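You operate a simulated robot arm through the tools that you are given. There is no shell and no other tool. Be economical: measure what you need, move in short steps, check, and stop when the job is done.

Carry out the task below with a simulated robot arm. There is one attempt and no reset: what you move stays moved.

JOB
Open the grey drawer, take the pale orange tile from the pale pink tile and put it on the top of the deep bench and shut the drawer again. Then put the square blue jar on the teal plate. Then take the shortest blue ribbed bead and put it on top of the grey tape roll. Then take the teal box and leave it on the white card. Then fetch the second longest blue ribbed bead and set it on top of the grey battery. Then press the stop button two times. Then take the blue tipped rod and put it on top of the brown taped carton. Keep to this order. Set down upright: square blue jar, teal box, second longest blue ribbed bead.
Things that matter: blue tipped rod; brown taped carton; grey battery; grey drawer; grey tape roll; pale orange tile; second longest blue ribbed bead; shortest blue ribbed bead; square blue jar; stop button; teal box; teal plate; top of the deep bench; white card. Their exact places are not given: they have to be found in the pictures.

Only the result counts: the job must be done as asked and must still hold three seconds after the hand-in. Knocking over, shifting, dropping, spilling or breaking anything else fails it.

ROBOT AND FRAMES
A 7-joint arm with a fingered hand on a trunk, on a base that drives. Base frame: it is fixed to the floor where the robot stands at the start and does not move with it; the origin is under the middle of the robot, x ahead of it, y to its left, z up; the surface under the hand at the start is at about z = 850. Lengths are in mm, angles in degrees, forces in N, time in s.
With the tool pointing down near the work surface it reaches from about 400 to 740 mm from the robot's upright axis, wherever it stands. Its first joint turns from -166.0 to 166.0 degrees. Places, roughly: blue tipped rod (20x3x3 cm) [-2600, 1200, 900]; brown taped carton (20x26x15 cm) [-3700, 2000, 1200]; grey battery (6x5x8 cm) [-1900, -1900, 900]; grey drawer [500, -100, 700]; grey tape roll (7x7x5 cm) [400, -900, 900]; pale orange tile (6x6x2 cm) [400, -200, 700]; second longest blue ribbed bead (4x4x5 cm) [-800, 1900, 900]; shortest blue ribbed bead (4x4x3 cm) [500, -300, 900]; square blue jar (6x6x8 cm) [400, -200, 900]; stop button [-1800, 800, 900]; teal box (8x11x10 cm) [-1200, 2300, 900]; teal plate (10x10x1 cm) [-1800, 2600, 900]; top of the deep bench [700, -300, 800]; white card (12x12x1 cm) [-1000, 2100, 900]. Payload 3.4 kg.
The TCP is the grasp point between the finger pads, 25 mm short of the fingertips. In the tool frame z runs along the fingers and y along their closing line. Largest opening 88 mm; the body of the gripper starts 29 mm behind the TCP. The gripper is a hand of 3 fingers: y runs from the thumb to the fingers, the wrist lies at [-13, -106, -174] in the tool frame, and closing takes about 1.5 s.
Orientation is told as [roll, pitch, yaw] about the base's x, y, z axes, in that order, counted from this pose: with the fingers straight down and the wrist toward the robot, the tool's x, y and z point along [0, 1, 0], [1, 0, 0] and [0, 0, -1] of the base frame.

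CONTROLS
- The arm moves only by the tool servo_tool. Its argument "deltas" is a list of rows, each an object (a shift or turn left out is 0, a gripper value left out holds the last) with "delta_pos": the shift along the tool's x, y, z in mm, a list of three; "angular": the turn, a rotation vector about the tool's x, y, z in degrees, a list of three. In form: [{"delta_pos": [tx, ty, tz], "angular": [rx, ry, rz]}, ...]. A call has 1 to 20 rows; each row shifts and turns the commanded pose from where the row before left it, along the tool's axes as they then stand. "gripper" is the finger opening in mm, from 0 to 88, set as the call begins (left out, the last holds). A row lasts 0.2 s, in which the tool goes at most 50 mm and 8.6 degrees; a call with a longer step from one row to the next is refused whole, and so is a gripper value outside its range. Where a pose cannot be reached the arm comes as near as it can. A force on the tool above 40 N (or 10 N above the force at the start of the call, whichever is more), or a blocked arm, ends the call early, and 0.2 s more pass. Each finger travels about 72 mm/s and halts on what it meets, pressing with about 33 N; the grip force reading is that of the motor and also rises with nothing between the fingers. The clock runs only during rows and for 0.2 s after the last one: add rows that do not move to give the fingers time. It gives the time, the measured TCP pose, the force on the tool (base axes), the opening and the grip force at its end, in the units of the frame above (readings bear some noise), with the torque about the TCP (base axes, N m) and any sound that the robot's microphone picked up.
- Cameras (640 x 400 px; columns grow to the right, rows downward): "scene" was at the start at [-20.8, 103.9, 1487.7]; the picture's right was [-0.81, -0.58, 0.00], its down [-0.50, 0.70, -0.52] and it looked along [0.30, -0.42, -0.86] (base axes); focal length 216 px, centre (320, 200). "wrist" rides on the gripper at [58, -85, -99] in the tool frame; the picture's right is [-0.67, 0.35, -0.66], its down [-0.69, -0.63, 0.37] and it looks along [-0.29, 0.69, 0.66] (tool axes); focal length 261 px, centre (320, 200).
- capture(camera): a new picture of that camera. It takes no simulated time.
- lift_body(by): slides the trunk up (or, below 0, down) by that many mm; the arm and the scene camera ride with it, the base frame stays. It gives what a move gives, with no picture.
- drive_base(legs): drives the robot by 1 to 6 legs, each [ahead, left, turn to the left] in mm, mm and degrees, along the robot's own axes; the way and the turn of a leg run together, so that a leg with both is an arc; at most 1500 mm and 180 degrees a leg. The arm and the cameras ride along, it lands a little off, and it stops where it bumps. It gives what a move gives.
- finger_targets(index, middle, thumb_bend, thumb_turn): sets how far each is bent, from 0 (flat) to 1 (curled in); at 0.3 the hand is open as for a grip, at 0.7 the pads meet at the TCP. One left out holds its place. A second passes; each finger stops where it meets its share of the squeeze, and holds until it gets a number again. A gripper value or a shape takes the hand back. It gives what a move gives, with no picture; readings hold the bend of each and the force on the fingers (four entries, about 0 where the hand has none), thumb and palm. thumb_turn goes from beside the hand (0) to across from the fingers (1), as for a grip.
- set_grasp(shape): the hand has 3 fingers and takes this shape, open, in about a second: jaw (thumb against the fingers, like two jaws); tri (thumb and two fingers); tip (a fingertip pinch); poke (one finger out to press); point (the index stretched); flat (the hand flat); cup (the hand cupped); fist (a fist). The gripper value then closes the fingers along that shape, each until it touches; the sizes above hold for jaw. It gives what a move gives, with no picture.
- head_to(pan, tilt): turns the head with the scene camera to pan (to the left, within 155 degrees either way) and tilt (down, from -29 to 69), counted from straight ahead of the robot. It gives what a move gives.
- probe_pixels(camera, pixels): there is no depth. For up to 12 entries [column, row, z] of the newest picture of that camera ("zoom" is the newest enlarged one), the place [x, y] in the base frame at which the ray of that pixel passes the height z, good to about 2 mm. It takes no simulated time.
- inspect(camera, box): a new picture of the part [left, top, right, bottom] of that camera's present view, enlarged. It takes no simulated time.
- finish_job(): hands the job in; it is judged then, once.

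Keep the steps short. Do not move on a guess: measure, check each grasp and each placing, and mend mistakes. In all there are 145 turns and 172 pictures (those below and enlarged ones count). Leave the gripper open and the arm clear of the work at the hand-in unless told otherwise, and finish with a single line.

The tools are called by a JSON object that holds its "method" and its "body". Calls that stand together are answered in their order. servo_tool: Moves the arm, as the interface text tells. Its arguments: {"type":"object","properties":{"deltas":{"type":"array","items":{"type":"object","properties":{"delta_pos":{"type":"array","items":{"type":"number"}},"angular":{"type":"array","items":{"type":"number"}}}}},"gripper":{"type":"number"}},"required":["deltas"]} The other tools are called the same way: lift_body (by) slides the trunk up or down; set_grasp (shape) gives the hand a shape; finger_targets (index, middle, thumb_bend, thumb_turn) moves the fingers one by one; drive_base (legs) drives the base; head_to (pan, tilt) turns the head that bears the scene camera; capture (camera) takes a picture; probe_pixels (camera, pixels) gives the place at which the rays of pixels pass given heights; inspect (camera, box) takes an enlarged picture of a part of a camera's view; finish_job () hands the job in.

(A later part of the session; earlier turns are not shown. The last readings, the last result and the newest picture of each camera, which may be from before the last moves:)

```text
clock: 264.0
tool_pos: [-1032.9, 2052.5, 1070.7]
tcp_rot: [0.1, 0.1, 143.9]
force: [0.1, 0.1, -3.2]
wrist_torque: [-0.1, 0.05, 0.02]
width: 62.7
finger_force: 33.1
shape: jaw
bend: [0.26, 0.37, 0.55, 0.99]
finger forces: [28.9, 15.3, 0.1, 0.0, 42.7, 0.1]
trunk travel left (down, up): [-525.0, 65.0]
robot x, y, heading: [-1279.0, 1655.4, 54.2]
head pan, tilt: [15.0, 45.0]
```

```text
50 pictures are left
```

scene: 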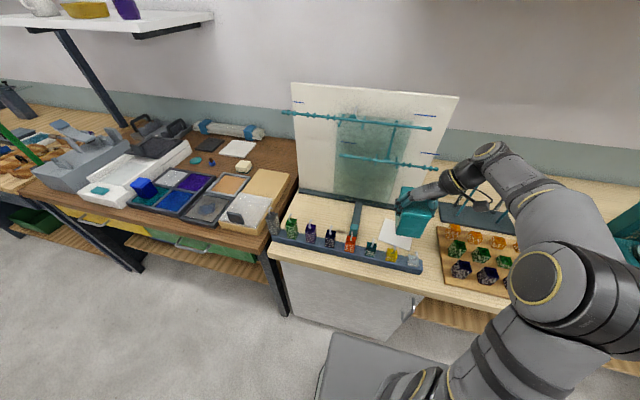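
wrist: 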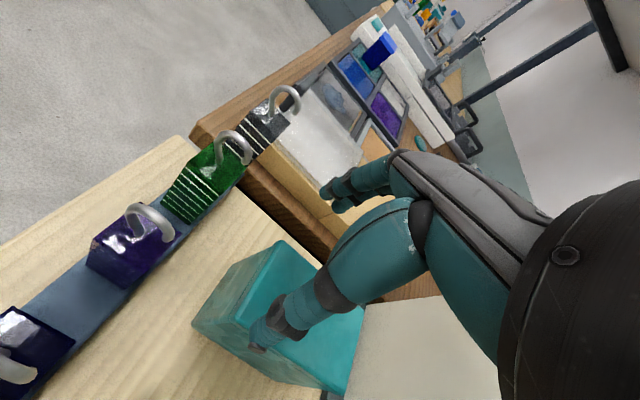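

{"method": "servo_tool", "body": {"deltas": [{"delta_pos": [-36, 0, 0]}, {"angular": [0, 0, 5]}, {"angular": [0, 0, 5]}, {"delta_pos": [0, 0, 40]}, {"delta_pos": [0, 0, 40]}, {}]}}

{"method": "inspect", "body": {"camera": "scene", "box": [340, 170, 460, 260]}}

{"method": "capture", "body": {"camera": "wrist"}}

```text
clock: 265.4
tool_pos: [-1013.2, 2081.4, 989.9]
tcp_rot: [0.1, 0.1, 134.0]
force: [-0.1, 0.4, -3.6]
wrist_torque: [-0.05, 0.05, 0.0]
width: 62.8
finger_force: 33.0
shape: jaw
bend: [0.26, 0.37, 0.55, 0.99]
finger forces: [28.7, 15.3, 0.1, 0.1, 42.5, 0.0]
trunk travel left (down, up): [-525.0, 65.0]
robot x, y, heading: [-1281.4, 1659.4, 54.3]
head pan, tilt: [15.0, 45.0]
```

```text
4.44 times, centred on (400, 215) of scene
```

zoom: 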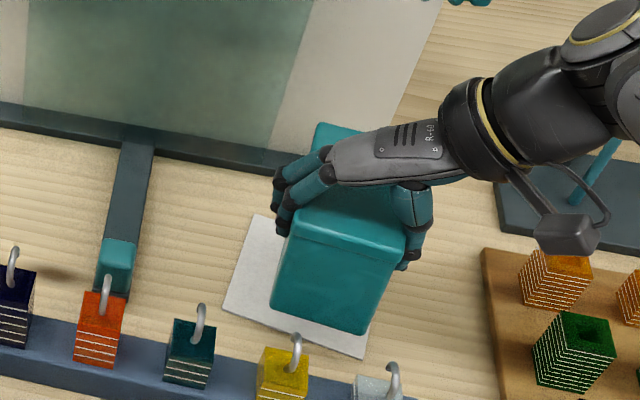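

```text
48 pictures are left
```

wrist: 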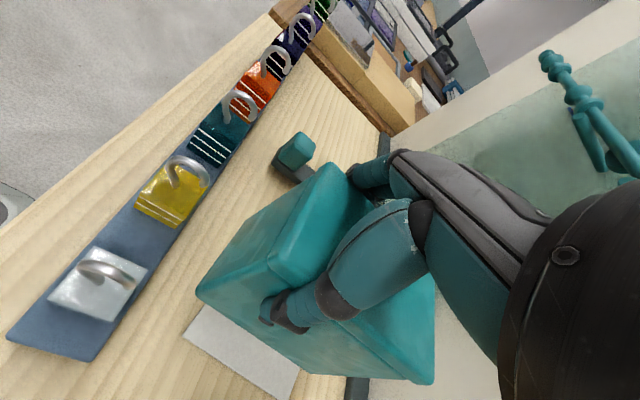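

Move forward 29, then lower.

{"method": "servo_tool", "body": {"deltas": [{"delta_pos": [-29, 5, 0]}, {"delta_pos": [0, 0, 30]}, {}]}}

{"method": "inspect", "body": {"camera": "scene", "box": [340, 170, 460, 260]}}

{"method": "inspect", "body": {"camera": "wrist", "box": [140, 150, 460, 390]}}

```text
clock: 266.2
tool_pos: [-995.3, 2106.5, 959.1]
tcp_rot: [0.1, 0.1, 133.9]
force: [-0.1, -0.2, -3.4]
wrist_torque: [-0.1, 0.06, 0.03]
width: 62.6
finger_force: 32.6
shape: jaw
bend: [0.26, 0.37, 0.55, 0.99]
finger forces: [28.8, 15.1, 0.0, 0.1, 42.6, 0.0]
trunk travel left (down, up): [-525.0, 65.0]
robot x, y, heading: [-1279.9, 1659.4, 54.2]
head pan, tilt: [15.0, 45.0]
```

```text
4.44 times, centred on (400, 215) of scene
```

zoom: 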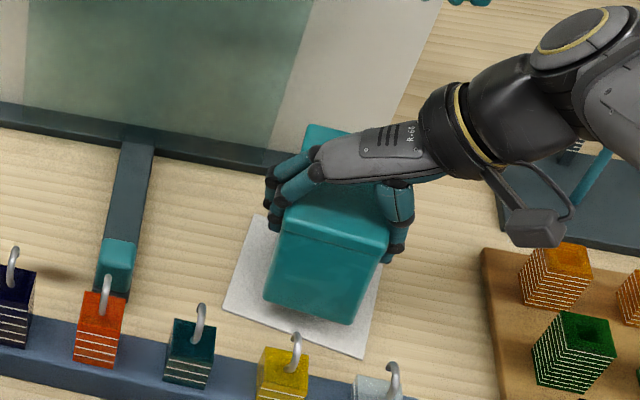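

```text
1.67 times, centred on (300, 270) of wrist
```

zoom: 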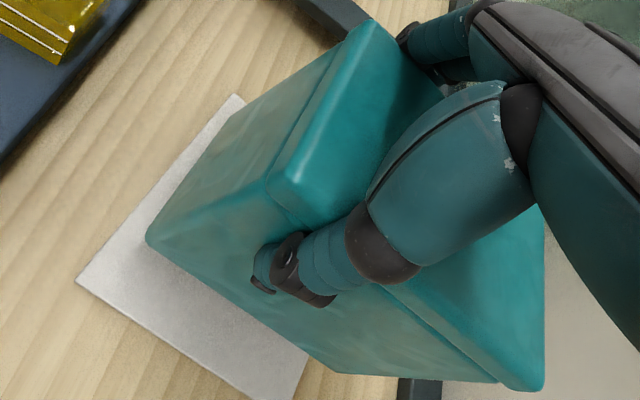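

Aligned over the card. Lower to contact.

{"method": "servo_tool", "body": {"deltas": [{"delta_pos": [0, 0, 14]}, {"delta_pos": [0, 0, 5]}, {"delta_pos": [0, 0, 2]}, {"delta_pos": [0, 0, 2]}, {}]}}

```text
clock: 267.4
tool_pos: [-994.7, 2105.9, 938.0]
tcp_rot: [0.0, 0.0, 134.0]
force: [0.9, -1.4, 2.6]
wrist_torque: [0.12, 0.05, -0.04]
width: 62.9
finger_force: 32.5
shape: jaw
bend: [0.26, 0.37, 0.55, 0.99]
finger forces: [29.0, 15.1, 0.1, 0.1, 43.5, 0.0]
trunk travel left (down, up): [-525.0, 65.0]
robot x, y, heading: [-1276.2, 1658.4, 54.0]
head pan, tilt: [15.0, 45.0]
```

Contact beginning. One mm more, then release and check.

{"method": "servo_tool", "body": {"deltas": [{"delta_pos": [0, 0, 1.2]}, {}]}}

{"method": "servo_tool", "body": {"gripper": 88, "deltas": [{}, {}, {}, {}, {}]}}

{"method": "servo_tool", "body": {"deltas": [{"delta_pos": [0, 0, -20]}, {"delta_pos": [0, 0, -30]}, {"delta_pos": [0, 0, -30]}, {"delta_pos": [35, 0, -20]}, {"delta_pos": [40, 0, -20]}, {}]}}

{"method": "capture", "body": {"camera": "scene"}}

{"method": "capture", "body": {"camera": "wrist"}}

```text
clock: 268.0
tool_pos: [-994.7, 2106.0, 937.7]
tcp_rot: [0.1, 0.1, 133.9]
force: [1.1, 0.0, 11.8]
wrist_torque: [0.27, 0.28, -0.01]
width: 62.6
finger_force: 33.4
shape: jaw
bend: [0.26, 0.37, 0.55, 0.99]
finger forces: [30.4, 15.3, 0.0, 0.1, 44.7, 0.0]
trunk travel left (down, up): [-525.0, 65.0]
robot x, y, heading: [-1276.5, 1661.5, 54.1]
head pan, tilt: [15.0, 45.0]
```

```text
clock: 269.2
tool_pos: [-994.2, 2105.5, 936.4]
tcp_rot: [0.0, 0.1, 134.0]
force: [4.3, -1.7, 11.9]
wrist_torque: [0.13, 0.23, -0.01]
width: 87.7
finger_force: 0.0
shape: jaw
bend: [0.27, 0.3, 0.27, 0.98]
finger forces: [7.7, 0.0, 0.1, 0.1, 8.3, 0.0]
trunk travel left (down, up): [-525.0, 65.0]
robot x, y, heading: [-1278.0, 1661.5, 54.0]
head pan, tilt: [15.0, 45.0]
```

```text
clock: 270.6
tool_pos: [-1047.4, 2054.0, 1057.1]
tcp_rot: [0.1, 0.2, 133.9]
force: [0.8, -0.1, -0.8]
wrist_torque: [0.05, -0.01, 0.01]
width: 87.8
finger_force: 0.2
shape: jaw
bend: [0.3, 0.3, 0.3, 0.97]
finger forces: [0.0, 0.0, 0.0, 0.1, 0.0, 0.1]
trunk travel left (down, up): [-525.0, 65.0]
robot x, y, heading: [-1277.7, 1660.6, 54.1]
head pan, tilt: [15.0, 45.0]
```

```text
45 pictures are left
```

scene: 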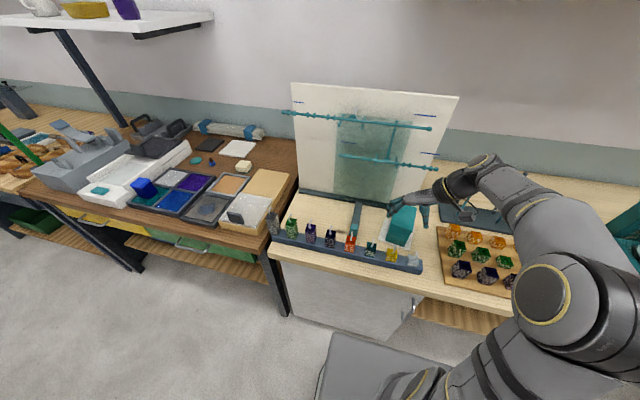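

```text
44 pictures are left
```

wrist: 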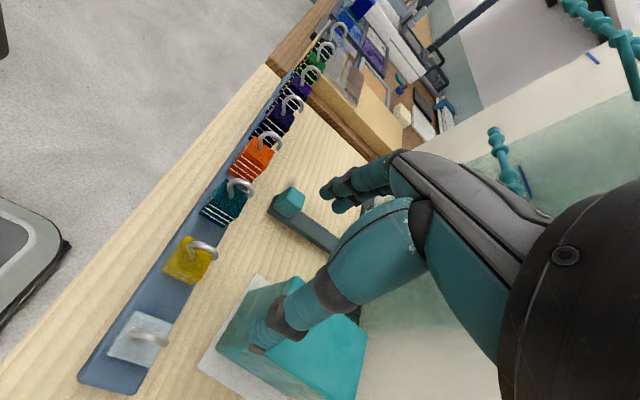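

Teal box stands on the white card. Now the bead tray: retract the hand, rotate back, drive right 220 and inspect.

{"method": "servo_tool", "body": {"deltas": [{"delta_pos": [40, -10, -20], "angular": [0, 0, 8]}, {"delta_pos": [20, -20, -20], "angular": [0, 0, 8.2]}, {"angular": [0, 0, 8.2]}, {"angular": [0, 0, 8.2]}, {"angular": [0, 0, 8.2]}, {"angular": [0, 0, 8.2]}, {"angular": [0, 0, 8.2]}, {"angular": [0, 0, 8.2]}, {"angular": [0, 0, 8.2]}, {"angular": [0, 0, 6.5]}, {"delta_pos": [0, -30, 0]}, {}]}}

{"method": "drive_base", "body": {"legs": [[0, -220, 0.5]]}}

{"method": "head_to", "body": {"pan": -5, "tilt": 48}}

{"method": "capture", "body": {"camera": "scene"}}

{"method": "capture", "body": {"camera": "wrist"}}

```text
clock: 273.2
tool_pos: [-1093.0, 1965.8, 1096.3]
tcp_rot: [-0.1, 0.1, 53.7]
force: [-0.5, 0.1, 0.0]
wrist_torque: [0.0, 0.02, 0.0]
width: 88.0
finger_force: 0.1
shape: jaw
bend: [0.3, 0.3, 0.3, 0.97]
finger forces: [0.1, 0.0, 0.0, 0.0, 0.0, 0.0]
trunk travel left (down, up): [-525.0, 65.0]
robot x, y, heading: [-1274.4, 1661.6, 54.0]
head pan, tilt: [15.0, 45.0]
```

```text
clock: 274.9
tool_pos: [-914.9, 1839.4, 1097.1]
tcp_rot: [-0.1, 0.1, 54.1]
force: [-0.8, -0.5, 0.6]
wrist_torque: [-0.02, 0.0, 0.0]
width: 87.8
finger_force: 0.0
shape: jaw
bend: [0.3, 0.3, 0.3, 0.97]
finger forces: [0.0, 0.1, 0.0, 0.1, 0.0, 0.0]
trunk travel left (down, up): [-525.0, 65.0]
robot x, y, heading: [-1100.2, 1529.6, 54.4]
head pan, tilt: [15.0, 45.0]
```

```text
clock: 275.7
tool_pos: [-917.2, 1840.7, 1096.1]
tcp_rot: [0.0, 0.1, 54.2]
force: [0.0, 0.0, -0.5]
wrist_torque: [-0.02, -0.01, 0.0]
width: 87.8
finger_force: 0.1
shape: jaw
bend: [0.3, 0.3, 0.3, 0.97]
finger forces: [0.1, 0.0, 0.0, 0.0, 0.1, 0.0]
trunk travel left (down, up): [-525.0, 65.0]
robot x, y, heading: [-1101.2, 1529.4, 54.3]
head pan, tilt: [-5.0, 48.0]
```

```text
43 pictures are left
```

scene: 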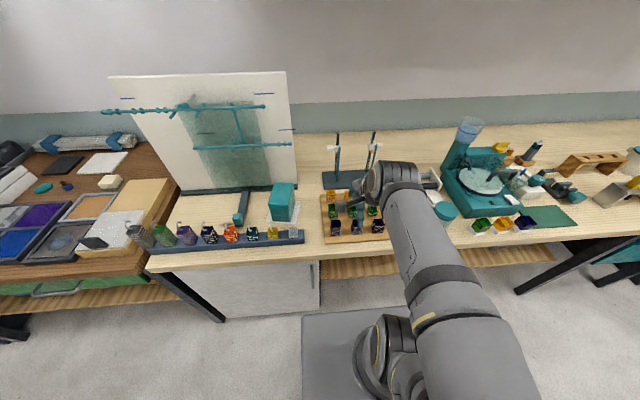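

```text
42 pictures are left
```

wrist: 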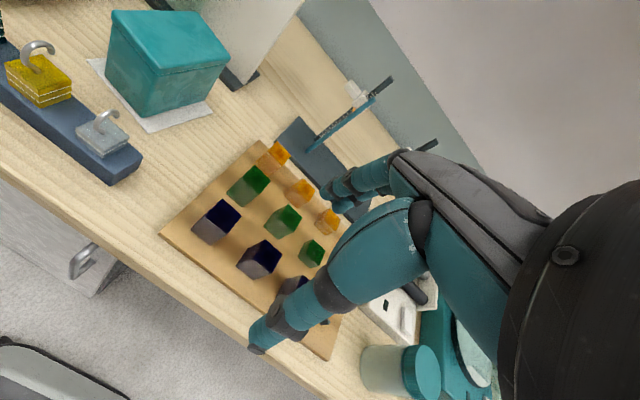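

{"method": "inspect", "body": {"camera": "wrist", "box": [180, 180, 340, 300]}}

{"method": "inspect", "body": {"camera": "scene", "box": [315, 180, 395, 250]}}

```text
3.33 times, centred on (260, 240) of wrist
```

zoom: 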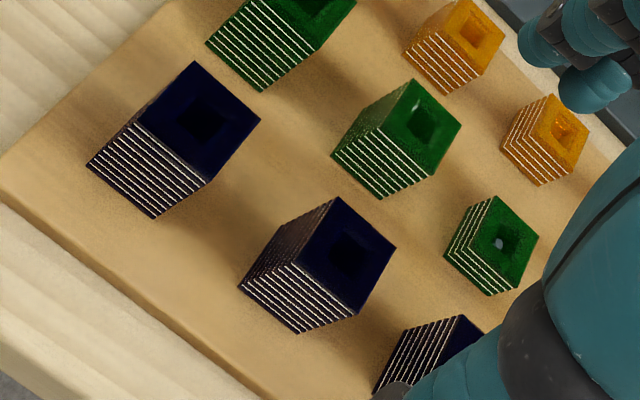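

```text
5.71 times, centred on (355, 215) of scene
```

zoom: 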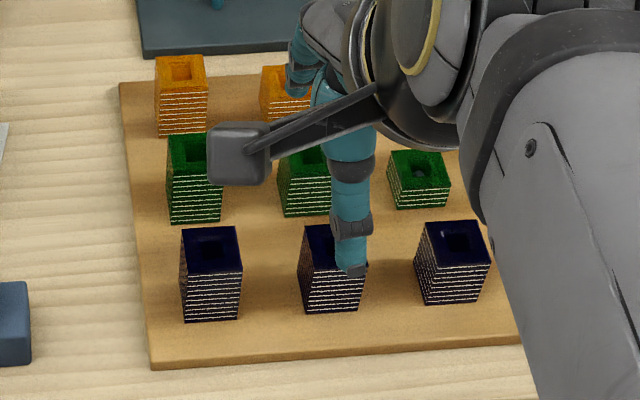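

{"method": "probe_pixels", "body": {"camera": "wrist", "pixels": [[190.4, 229.5, 862], [206, 216.6, 910], [206, 216.6, 920], [209.9, 245.4, 862], [225.5, 234.6, 910], [225.5, 234.6, 920], [236, 266.4, 862], [253.1, 257.1, 910], [253.1, 257.1, 920], [254, 279.9, 862], [269.6, 274.5, 910], [269.6, 274.5, 920]]}}

{"method": "probe_pixels", "body": {"camera": "zoom", "pixels": [[185, 321, 862], [241, 319, 862], [305, 313, 862], [361, 310, 862], [425, 304, 862], [480, 300, 862], [183, 265, 915], [242, 264, 915], [420, 262, 905], [489, 260, 905]]}}

```text
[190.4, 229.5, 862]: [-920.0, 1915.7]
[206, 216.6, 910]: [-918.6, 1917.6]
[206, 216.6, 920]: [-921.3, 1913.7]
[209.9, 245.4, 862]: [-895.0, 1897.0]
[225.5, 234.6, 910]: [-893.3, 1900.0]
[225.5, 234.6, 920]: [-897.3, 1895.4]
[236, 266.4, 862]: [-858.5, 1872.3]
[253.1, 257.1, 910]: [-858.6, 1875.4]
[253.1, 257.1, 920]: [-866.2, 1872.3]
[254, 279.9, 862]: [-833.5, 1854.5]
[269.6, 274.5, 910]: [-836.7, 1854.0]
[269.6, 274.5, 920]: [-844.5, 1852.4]
```

```text
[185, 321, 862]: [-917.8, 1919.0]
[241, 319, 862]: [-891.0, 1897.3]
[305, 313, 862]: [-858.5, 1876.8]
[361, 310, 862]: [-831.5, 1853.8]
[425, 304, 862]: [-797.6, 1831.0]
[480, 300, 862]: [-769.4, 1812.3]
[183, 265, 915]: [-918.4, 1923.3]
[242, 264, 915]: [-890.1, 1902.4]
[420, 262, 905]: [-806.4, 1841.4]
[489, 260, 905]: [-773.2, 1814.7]
```

The middle navy bead (top ≈908, vs ≈915 left, lower right) is the second longest; centre ≈(−835,1879). Back up 100 for a comfortable reach and move above it.

{"method": "drive_base", "body": {"legs": [[-100, 0, 0]]}}

```text
clock: 276.9
tool_pos: [-975.4, 1755.7, 1098.2]
tcp_rot: [-0.1, 0.1, 54.0]
force: [-0.5, 0.7, -1.0]
wrist_torque: [0.01, -0.01, -0.01]
width: 88.0
finger_force: 0.1
shape: jaw
bend: [0.3, 0.3, 0.3, 0.97]
finger forces: [0.0, 0.1, 0.1, 0.1, 0.0, 0.0]
trunk travel left (down, up): [-525.0, 65.0]
robot x, y, heading: [-1158.5, 1449.5, 54.4]
head pan, tilt: [-5.0, 48.0]
```

{"method": "servo_tool", "body": {"gripper": 62, "deltas": [{"delta_pos": [-10, 45, 0]}, {"delta_pos": [-10, 46, 0]}, {"delta_pos": [-10, 45, 0]}, {"delta_pos": [-11, 46, 0]}, {"delta_pos": [0, 0, 45]}, {"delta_pos": [0, 0, 45]}, {"delta_pos": [0, 0, 43]}, {}]}}

{"method": "inspect", "body": {"camera": "wrist", "box": [140, 160, 380, 340]}}

```text
clock: 278.7
tool_pos: [-836.5, 1876.7, 963.8]
tcp_rot: [0.0, 0.1, 54.1]
force: [-0.2, 0.5, -0.1]
wrist_torque: [0.01, -0.03, -0.01]
width: 62.3
finger_force: 0.0
shape: jaw
bend: [0.27, 0.37, 0.57, 0.99]
finger forces: [0.0, 0.1, 0.1, 0.1, 0.0, 0.0]
trunk travel left (down, up): [-525.0, 65.0]
robot x, y, heading: [-1162.9, 1445.9, 54.6]
head pan, tilt: [-5.0, 48.0]
```

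```text
2.22 times, centred on (260, 250) of wrist
```

zoom: 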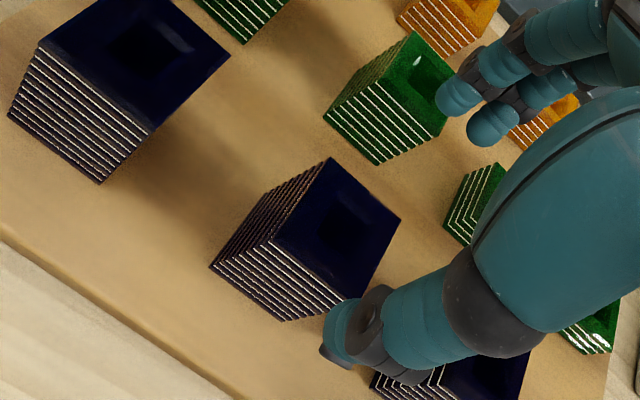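

{"method": "probe_pixels", "body": {"camera": "zoom", "pixels": [[330, 158, 908], [401, 218, 908], [346, 297, 908], [275, 239, 908], [210, 267, 862], [283, 321, 862]]}}

```text
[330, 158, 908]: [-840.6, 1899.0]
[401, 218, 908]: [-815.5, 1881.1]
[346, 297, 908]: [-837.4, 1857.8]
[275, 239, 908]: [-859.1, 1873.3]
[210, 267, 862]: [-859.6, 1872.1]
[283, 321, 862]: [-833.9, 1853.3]
```

Centred. Descend and grip.

{"method": "servo_tool", "body": {"deltas": [{"delta_pos": [2, 0, 30]}, {"delta_pos": [0, 0, 25]}, {"delta_pos": [0, 0, 10]}, {}]}}

{"method": "servo_tool", "body": {"gripper": 10, "deltas": [{}, {}, {}, {}, {}, {}]}}

{"method": "servo_tool", "body": {"deltas": [{"delta_pos": [0, 0, -10]}, {"delta_pos": [0, 0, -30]}, {"delta_pos": [0, 0, -45]}, {"delta_pos": [0, 0, -45]}, {"delta_pos": [0, 0, -45]}, {}]}}

{"method": "inspect", "body": {"camera": "wrist", "box": [180, 160, 420, 340]}}

```text
clock: 279.7
tool_pos: [-837.3, 1880.5, 899.3]
tcp_rot: [-0.1, 0.1, 54.1]
force: [0.0, -0.3, 1.2]
wrist_torque: [0.03, -0.02, -0.01]
width: 62.4
finger_force: 0.1
shape: jaw
bend: [0.27, 0.37, 0.57, 0.99]
finger forces: [0.0, 0.2, 0.0, 0.0, 0.0, 0.1]
trunk travel left (down, up): [-525.0, 65.0]
robot x, y, heading: [-1156.3, 1448.5, 54.3]
head pan, tilt: [-5.0, 48.0]
```

```text
clock: 281.1
tool_pos: [-836.8, 1880.3, 898.9]
tcp_rot: [-0.1, 0.1, 54.1]
force: [-0.8, -0.9, -0.9]
wrist_torque: [-0.01, -0.01, -0.02]
width: 25.8
finger_force: 32.3
shape: jaw
bend: [0.74, 0.55, 0.73, 1.0]
finger forces: [19.0, 9.9, 0.1, 0.1, 30.6, 0.0]
trunk travel left (down, up): [-525.0, 65.0]
robot x, y, heading: [-1159.0, 1447.6, 54.3]
head pan, tilt: [-5.0, 48.0]
```

```text
clock: 282.5
tool_pos: [-837.6, 1879.6, 1072.1]
tcp_rot: [-0.2, 0.1, 54.1]
force: [0.4, -0.2, -1.1]
wrist_torque: [0.0, 0.02, -0.02]
width: 26.2
finger_force: 32.9
shape: jaw
bend: [0.74, 0.55, 0.74, 1.0]
finger forces: [19.6, 10.5, 0.0, 0.0, 30.2, 0.1]
trunk travel left (down, up): [-525.0, 65.0]
robot x, y, heading: [-1158.3, 1448.6, 54.7]
head pan, tilt: [-5.0, 48.0]
```

```text
2.22 times, centred on (300, 250) of wrist
```

zoom: 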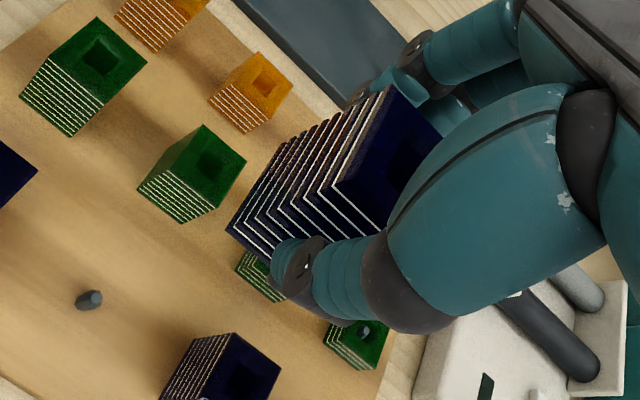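

Held. Now travel: retract, turn, along the aisle, then across to the far bench with the battery.

{"method": "servo_tool", "body": {"deltas": [{"delta_pos": [0, -45, -10]}, {"delta_pos": [0, -45, -10]}, {}]}}

{"method": "drive_base", "body": {"legs": [[0, 0, -90], [1400, 0, 0], [0, 0, -90], [1200, 0, 0]]}}

{"method": "head_to", "body": {"pan": 0, "tilt": 35}}

{"method": "capture", "body": {"camera": "scene"}}

```text
clock: 283.3
tool_pos: [-891.4, 1805.6, 1094.0]
tcp_rot: [-0.1, 0.1, 54.0]
force: [0.6, -0.6, -0.6]
wrist_torque: [0.0, -0.02, -0.02]
width: 26.4
finger_force: 33.0
shape: jaw
bend: [0.74, 0.55, 0.74, 1.0]
finger forces: [19.7, 10.5, 0.0, 0.0, 30.3, 0.0]
trunk travel left (down, up): [-525.0, 65.0]
robot x, y, heading: [-1158.6, 1446.9, 54.6]
head pan, tilt: [-5.0, 48.0]
```

```text
clock: 303.6
tool_pos: [-994.4, -689.2, 1094.8]
tcp_rot: [0.0, 0.1, -126.4]
force: [0.0, -0.9, -1.2]
wrist_torque: [-0.02, -0.02, -0.02]
width: 25.5
finger_force: 32.8
shape: jaw
bend: [0.74, 0.55, 0.74, 1.0]
finger forces: [19.3, 10.2, 0.0, 0.0, 29.6, 0.0]
trunk travel left (down, up): [-525.0, 65.0]
robot x, y, heading: [-719.7, -332.4, -126.1]
head pan, tilt: [-5.0, 48.0]
```

```text
clock: 304.4
tool_pos: [-994.6, -686.7, 1094.1]
tcp_rot: [-0.1, 0.1, -126.4]
force: [-0.3, 0.0, -1.7]
wrist_torque: [-0.01, 0.02, -0.02]
width: 25.9
finger_force: 32.7
shape: jaw
bend: [0.74, 0.55, 0.74, 1.0]
finger forces: [19.4, 10.2, 0.0, 0.1, 29.5, 0.0]
trunk travel left (down, up): [-525.0, 65.0]
robot x, y, heading: [-723.7, -331.4, -126.0]
head pan, tilt: [0.0, 35.0]
```

```text
37 pictures are left
```

scene: 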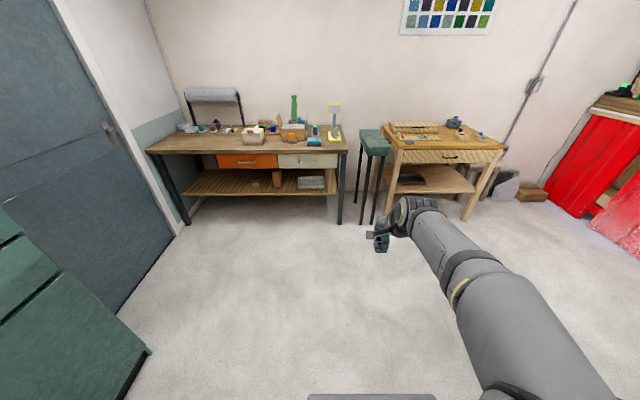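

{"method": "probe_pixels", "body": {"camera": "scene", "pixels": [[150, 152, 850], [345, 150, 850], [252, 151, 850], [313, 141, 870], [318, 130, 900]]}}

{"method": "inspect", "body": {"camera": "scene", "box": [150, 80, 370, 200]}}

```text
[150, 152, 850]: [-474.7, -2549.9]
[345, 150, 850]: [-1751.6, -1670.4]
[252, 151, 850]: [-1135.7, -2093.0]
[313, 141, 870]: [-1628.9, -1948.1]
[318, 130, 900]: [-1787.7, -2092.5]
```

```text
2.91 times, centred on (260, 140) of scene
```

zoom: 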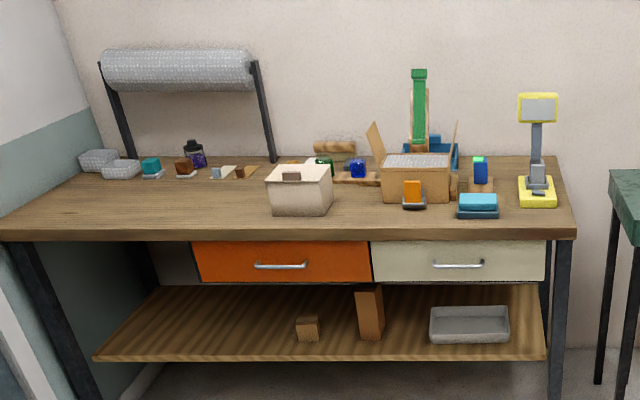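

{"method": "drive_base", "body": {"legs": [[1230, 0, 0.5]]}}

{"method": "head_to", "body": {"pan": -5, "tilt": 45}}

{"method": "capture", "body": {"camera": "scene"}}

```text
clock: 310.6
tool_pos: [-1695.2, -1704.6, 1094.2]
tcp_rot: [0.0, 0.1, -124.8]
force: [0.9, 0.3, -1.6]
wrist_torque: [-0.02, 0.0, 0.01]
width: 25.8
finger_force: 33.3
shape: jaw
bend: [0.74, 0.55, 0.74, 1.0]
finger forces: [19.3, 10.2, 0.0, 0.0, 29.5, 0.1]
trunk travel left (down, up): [-525.0, 65.0]
robot x, y, heading: [-1435.3, -1341.4, -124.7]
head pan, tilt: [0.0, 35.0]
```

```text
clock: 311.4
tool_pos: [-1695.2, -1704.9, 1094.2]
tcp_rot: [-0.2, 0.1, -124.7]
force: [-0.8, 0.0, -0.2]
wrist_torque: [-0.01, 0.01, 0.01]
width: 25.7
finger_force: 33.2
shape: jaw
bend: [0.74, 0.55, 0.74, 1.0]
finger forces: [19.3, 10.2, 0.0, 0.0, 29.5, 0.0]
trunk travel left (down, up): [-525.0, 65.0]
robot x, y, heading: [-1434.4, -1340.7, -124.4]
head pan, tilt: [-5.0, 45.0]
```

```text
35 pictures are left
```

scene: 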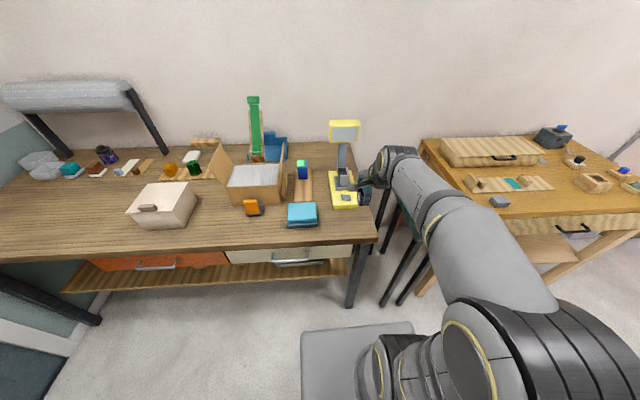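

{"method": "inspect", "body": {"camera": "scene", "box": [280, 110, 400, 220]}}

{"method": "capture", "body": {"camera": "wrist"}}

```text
3.64 times, centred on (340, 165) of scene
```

zoom: 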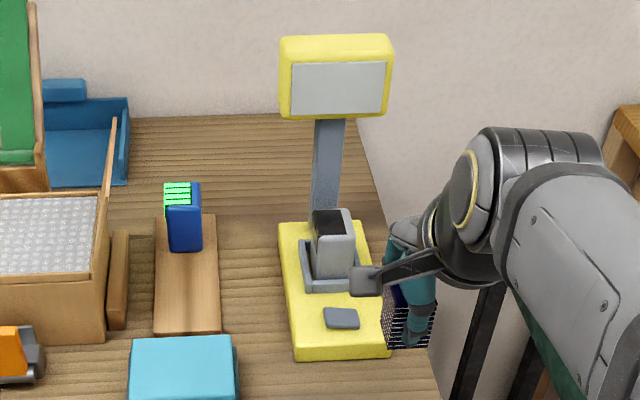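

```text
33 pictures are left
```

wrist: 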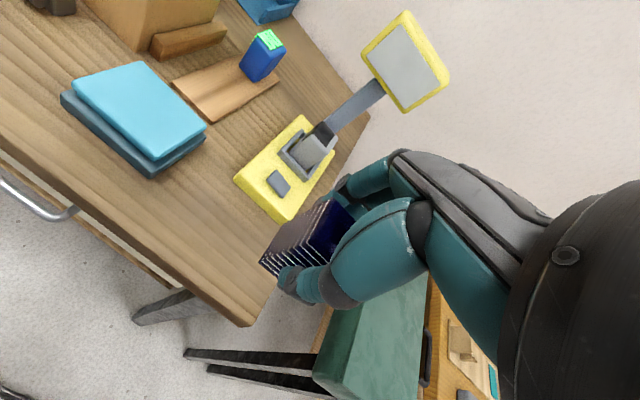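

{"method": "inspect", "body": {"camera": "wrist", "box": [220, 80, 400, 215]}}

{"method": "probe_pixels", "body": {"camera": "scene", "pixels": [[338.1, 167.5, 950], [347.4, 166.9, 950], [349.9, 174.6, 950], [339.5, 175.7, 950], [338.1, 167.5, 935], [347.4, 166.9, 935], [349.9, 174.6, 935], [339.5, 175.7, 935]]}}

```text
2.96 times, centred on (310, 148) of wrist
```

zoom: 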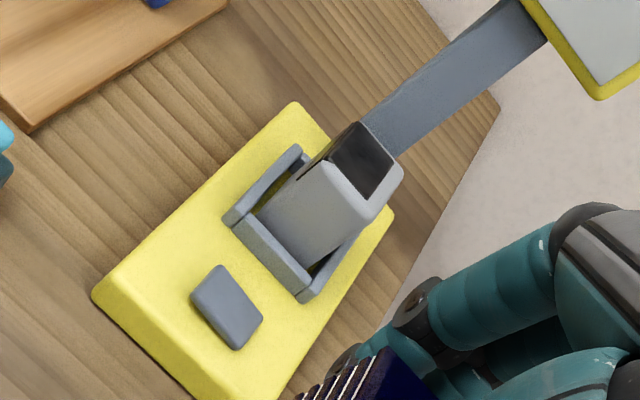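

```text
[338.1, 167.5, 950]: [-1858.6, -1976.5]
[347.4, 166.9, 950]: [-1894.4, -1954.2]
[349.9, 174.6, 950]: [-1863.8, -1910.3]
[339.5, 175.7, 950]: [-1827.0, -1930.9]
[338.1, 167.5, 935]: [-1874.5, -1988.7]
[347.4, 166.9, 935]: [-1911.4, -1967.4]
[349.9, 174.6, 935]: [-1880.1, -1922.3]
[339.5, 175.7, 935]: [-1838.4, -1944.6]
```

{"method": "probe_pixels", "body": {"camera": "wrist", "pixels": [[311.7, 136.2, 950], [323.5, 121.7, 950], [338, 138.5, 950], [327.5, 155.4, 950], [311.7, 136.2, 930], [323.5, 121.7, 930], [338, 138.5, 930], [327.5, 155.4, 930], [375, 85, 1000], [366, 62, 1100], [403, 112, 1100]]}}

```text
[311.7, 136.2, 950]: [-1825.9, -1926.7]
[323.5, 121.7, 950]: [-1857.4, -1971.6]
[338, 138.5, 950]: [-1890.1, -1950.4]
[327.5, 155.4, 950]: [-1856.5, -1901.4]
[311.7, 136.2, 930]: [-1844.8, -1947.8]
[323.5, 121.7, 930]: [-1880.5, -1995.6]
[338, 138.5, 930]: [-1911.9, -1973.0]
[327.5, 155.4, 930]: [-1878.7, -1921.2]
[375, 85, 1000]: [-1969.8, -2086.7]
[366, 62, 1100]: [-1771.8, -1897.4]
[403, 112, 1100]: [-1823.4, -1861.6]
```

{"method": "probe_pixels", "body": {"camera": "scene", "pixels": [[329.2, 141, 1100], [358, 141.9, 1100], [329.2, 141, 1050], [358, 141.9, 1050], [331, 121, 1150], [359, 120, 1150], [342, 170, 950]]}}

{"method": "probe_pixels", "body": {"camera": "wrist", "pixels": [[362, 57, 1050], [405, 112, 1050], [362, 57, 1100], [405, 112, 1100], [405, 10, 1150]]}}

```text
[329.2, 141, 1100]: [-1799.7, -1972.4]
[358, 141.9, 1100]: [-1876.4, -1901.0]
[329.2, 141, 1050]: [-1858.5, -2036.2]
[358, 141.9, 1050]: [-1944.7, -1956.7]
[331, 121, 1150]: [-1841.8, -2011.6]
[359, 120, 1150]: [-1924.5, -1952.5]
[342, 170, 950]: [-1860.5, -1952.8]
```

```text
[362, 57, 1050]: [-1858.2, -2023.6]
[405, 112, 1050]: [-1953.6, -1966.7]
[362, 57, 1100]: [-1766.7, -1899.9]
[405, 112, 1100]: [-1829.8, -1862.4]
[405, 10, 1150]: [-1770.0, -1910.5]
```

The display head's lower edge is at z≈1050, ~70 mm behind the battery centre, so I'll use the sideways hand with camera toward the robot. Drive 150 ahead and rotate.

{"method": "drive_base", "body": {"legs": [[150, 0, -0.8]]}}

{"method": "servo_tool", "body": {"deltas": [{"delta_pos": [0, -10, -10], "angular": [0, 0, -8.2]}, {"angular": [0, 0, -8.2]}, {"angular": [0, 0, -8.2]}, {"angular": [0, 0, -8.2]}, {"angular": [0, 0, -8.2]}, {"angular": [0, 0, -8.2]}, {"angular": [0, 0, -8.2]}, {"angular": [0, 0, -8.2]}, {"angular": [0, 0, -8.2]}, {"angular": [0, 0, -8.2]}, {"angular": [0, 0, -8]}, {}]}}

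{"method": "capture", "body": {"camera": "wrist"}}

{"method": "inspect", "body": {"camera": "scene", "box": [260, 140, 420, 260]}}

```text
clock: 312.7
tool_pos: [-1788.0, -1824.9, 1094.7]
tcp_rot: [-0.1, 0.2, -125.6]
force: [-0.6, 0.0, -0.7]
wrist_torque: [0.0, -0.02, 0.01]
width: 25.7
finger_force: 32.4
shape: jaw
bend: [0.74, 0.55, 0.74, 1.0]
finger forces: [19.4, 10.2, 0.0, 0.0, 29.5, 0.0]
trunk travel left (down, up): [-525.0, 65.0]
robot x, y, heading: [-1518.9, -1464.0, -125.2]
head pan, tilt: [-5.0, 45.0]
```

```text
clock: 315.3
tool_pos: [-1780.8, -1816.9, 1103.4]
tcp_rot: [0.0, 0.1, -35.5]
force: [-0.1, -0.3, -0.9]
wrist_torque: [0.01, -0.01, 0.01]
width: 25.7
finger_force: 33.0
shape: jaw
bend: [0.74, 0.55, 0.74, 1.0]
finger forces: [19.3, 10.4, 0.1, 0.1, 29.6, 0.0]
trunk travel left (down, up): [-525.0, 65.0]
robot x, y, heading: [-1519.3, -1465.7, -125.5]
head pan, tilt: [-5.0, 45.0]
```

```text
31 pictures are left
```

wrist: 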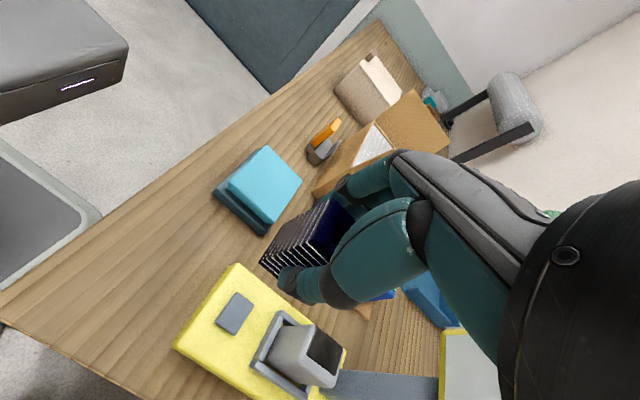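

```text
3.33 times, centred on (340, 200) of scene
```

zoom: 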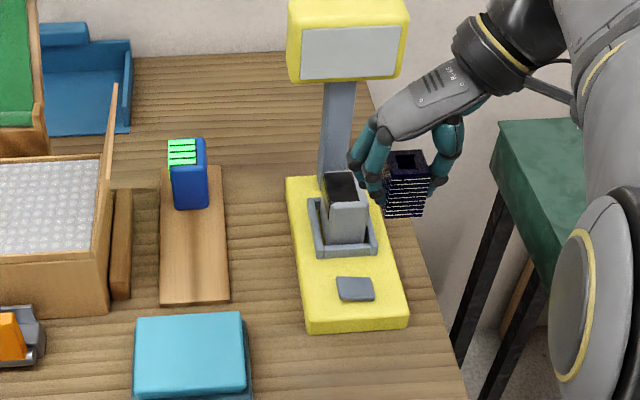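

{"method": "inspect", "body": {"camera": "wrist", "box": [230, 290, 400, 400]}}

{"method": "probe_pixels", "body": {"camera": "zoom", "pixels": [[0, 0, 950]]}}

```text
3.64 times, centred on (315, 345) of wrist
```

zoom: 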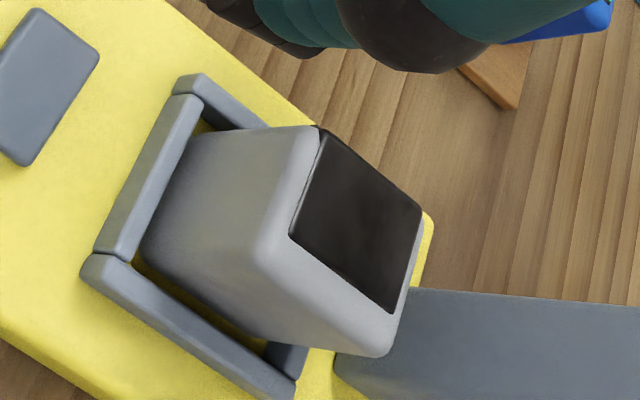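

```text
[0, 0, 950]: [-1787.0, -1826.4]
```

{"method": "probe_pixels", "body": {"camera": "zoom", "pixels": [[317, 127, 930], [424, 208, 930], [389, 356, 930], [252, 253, 930], [317, 127, 945], [424, 208, 945], [389, 356, 945], [252, 253, 945], [140, 255, 880]]}}

{"method": "inspect", "body": {"camera": "scene", "box": [320, 180, 380, 225]}}

```text
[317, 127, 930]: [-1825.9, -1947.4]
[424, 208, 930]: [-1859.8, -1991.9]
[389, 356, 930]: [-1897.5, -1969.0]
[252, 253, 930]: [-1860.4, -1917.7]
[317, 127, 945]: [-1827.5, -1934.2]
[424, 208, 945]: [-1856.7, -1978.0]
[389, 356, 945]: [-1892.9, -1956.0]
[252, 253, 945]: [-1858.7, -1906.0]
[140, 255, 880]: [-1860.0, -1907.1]
```

```text
8.89 times, centred on (350, 202) of scene
```

zoom: 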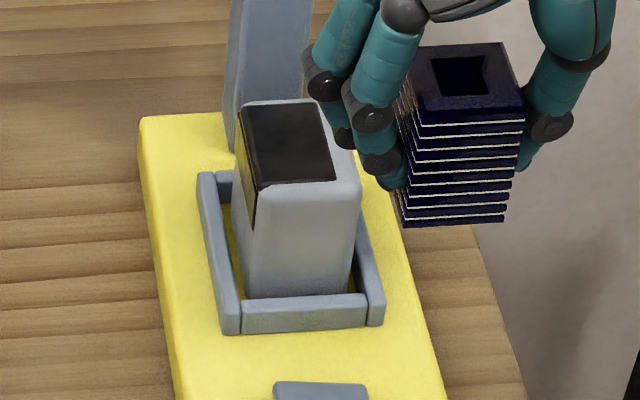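

{"method": "probe_pixels", "body": {"camera": "zoom", "pixels": [[238, 105, 930], [361, 187, 930], [254, 190, 930], [238, 105, 945], [361, 187, 945], [254, 190, 945], [400, 225, 1066], [503, 222, 1066]]}}

```text
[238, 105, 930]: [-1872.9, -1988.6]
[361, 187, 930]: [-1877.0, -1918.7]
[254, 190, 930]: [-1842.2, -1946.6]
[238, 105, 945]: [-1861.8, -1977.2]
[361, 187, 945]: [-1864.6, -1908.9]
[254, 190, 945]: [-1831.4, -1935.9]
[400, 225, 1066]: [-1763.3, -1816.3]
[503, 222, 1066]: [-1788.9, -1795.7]
```

Battery top z≈950, centre ≈(−1859,−1940), 41×51 mm. Align yaw, move above it and lower partway.

{"method": "servo_tool", "body": {"deltas": [{"angular": [0, 0, 6]}, {"delta_pos": [-33, 5.5, 0]}, {"delta_pos": [-35, 6, 0]}, {"delta_pos": [-35, 6, 0]}, {"delta_pos": [-34, 6, 0]}, {"delta_pos": [0, 0, 40]}, {"delta_pos": [0, 0, 40]}, {"delta_pos": [0, 0, 20]}, {}]}}

{"method": "inspect", "body": {"camera": "scene", "box": [310, 160, 380, 215]}}

{"method": "inspect", "body": {"camera": "wrist", "box": [180, 170, 360, 305]}}

```text
clock: 317.3
tool_pos: [-1853.8, -1934.0, 1002.5]
tcp_rot: [0.1, 0.0, -41.5]
force: [0.0, -0.3, -1.0]
wrist_torque: [0.03, 0.0, 0.01]
width: 25.7
finger_force: 32.9
shape: jaw
bend: [0.74, 0.55, 0.74, 1.0]
finger forces: [19.4, 10.4, 0.0, 0.0, 29.6, 0.1]
trunk travel left (down, up): [-525.0, 65.0]
robot x, y, heading: [-1520.4, -1461.9, -125.1]
head pan, tilt: [-5.0, 45.0]
```

```text
7.27 times, centred on (345, 188) of scene
```

zoom: 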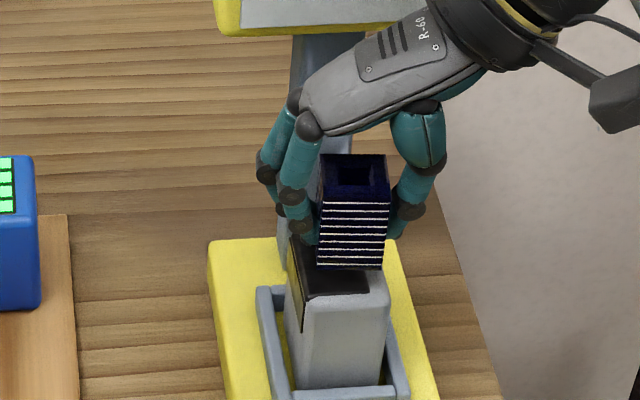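

```text
2.96 times, centred on (270, 238) of wrist
```

zoom: 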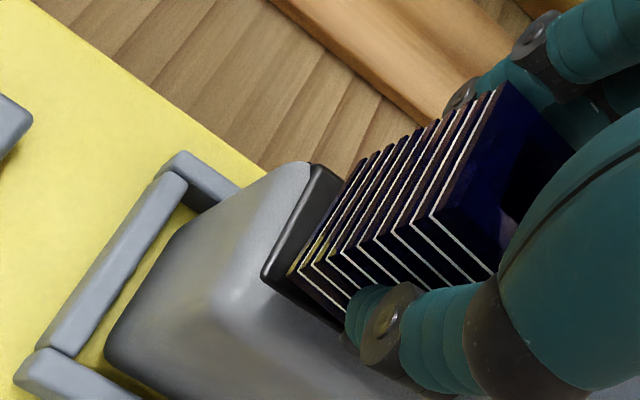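

Well positioned (front margin ≈7 mm). Lower to contact.

{"method": "servo_tool", "body": {"deltas": [{"delta_pos": [0, 1.5, 8]}, {"delta_pos": [0, 0, 3]}, {"delta_pos": [0, 0, 2]}, {"delta_pos": [0, 0, 1.5]}, {}]}}

```text
clock: 318.5
tool_pos: [-1854.4, -1934.4, 988.1]
tcp_rot: [0.1, 0.1, -41.6]
force: [-0.7, 0.7, -0.4]
wrist_torque: [0.0, 0.0, -0.02]
width: 25.8
finger_force: 33.0
shape: jaw
bend: [0.74, 0.55, 0.74, 1.0]
finger forces: [19.3, 10.5, 0.1, 0.1, 29.6, 0.0]
trunk travel left (down, up): [-525.0, 65.0]
robot x, y, heading: [-1522.5, -1467.3, -125.2]
head pan, tilt: [-5.0, 45.0]
5 turns are left
```

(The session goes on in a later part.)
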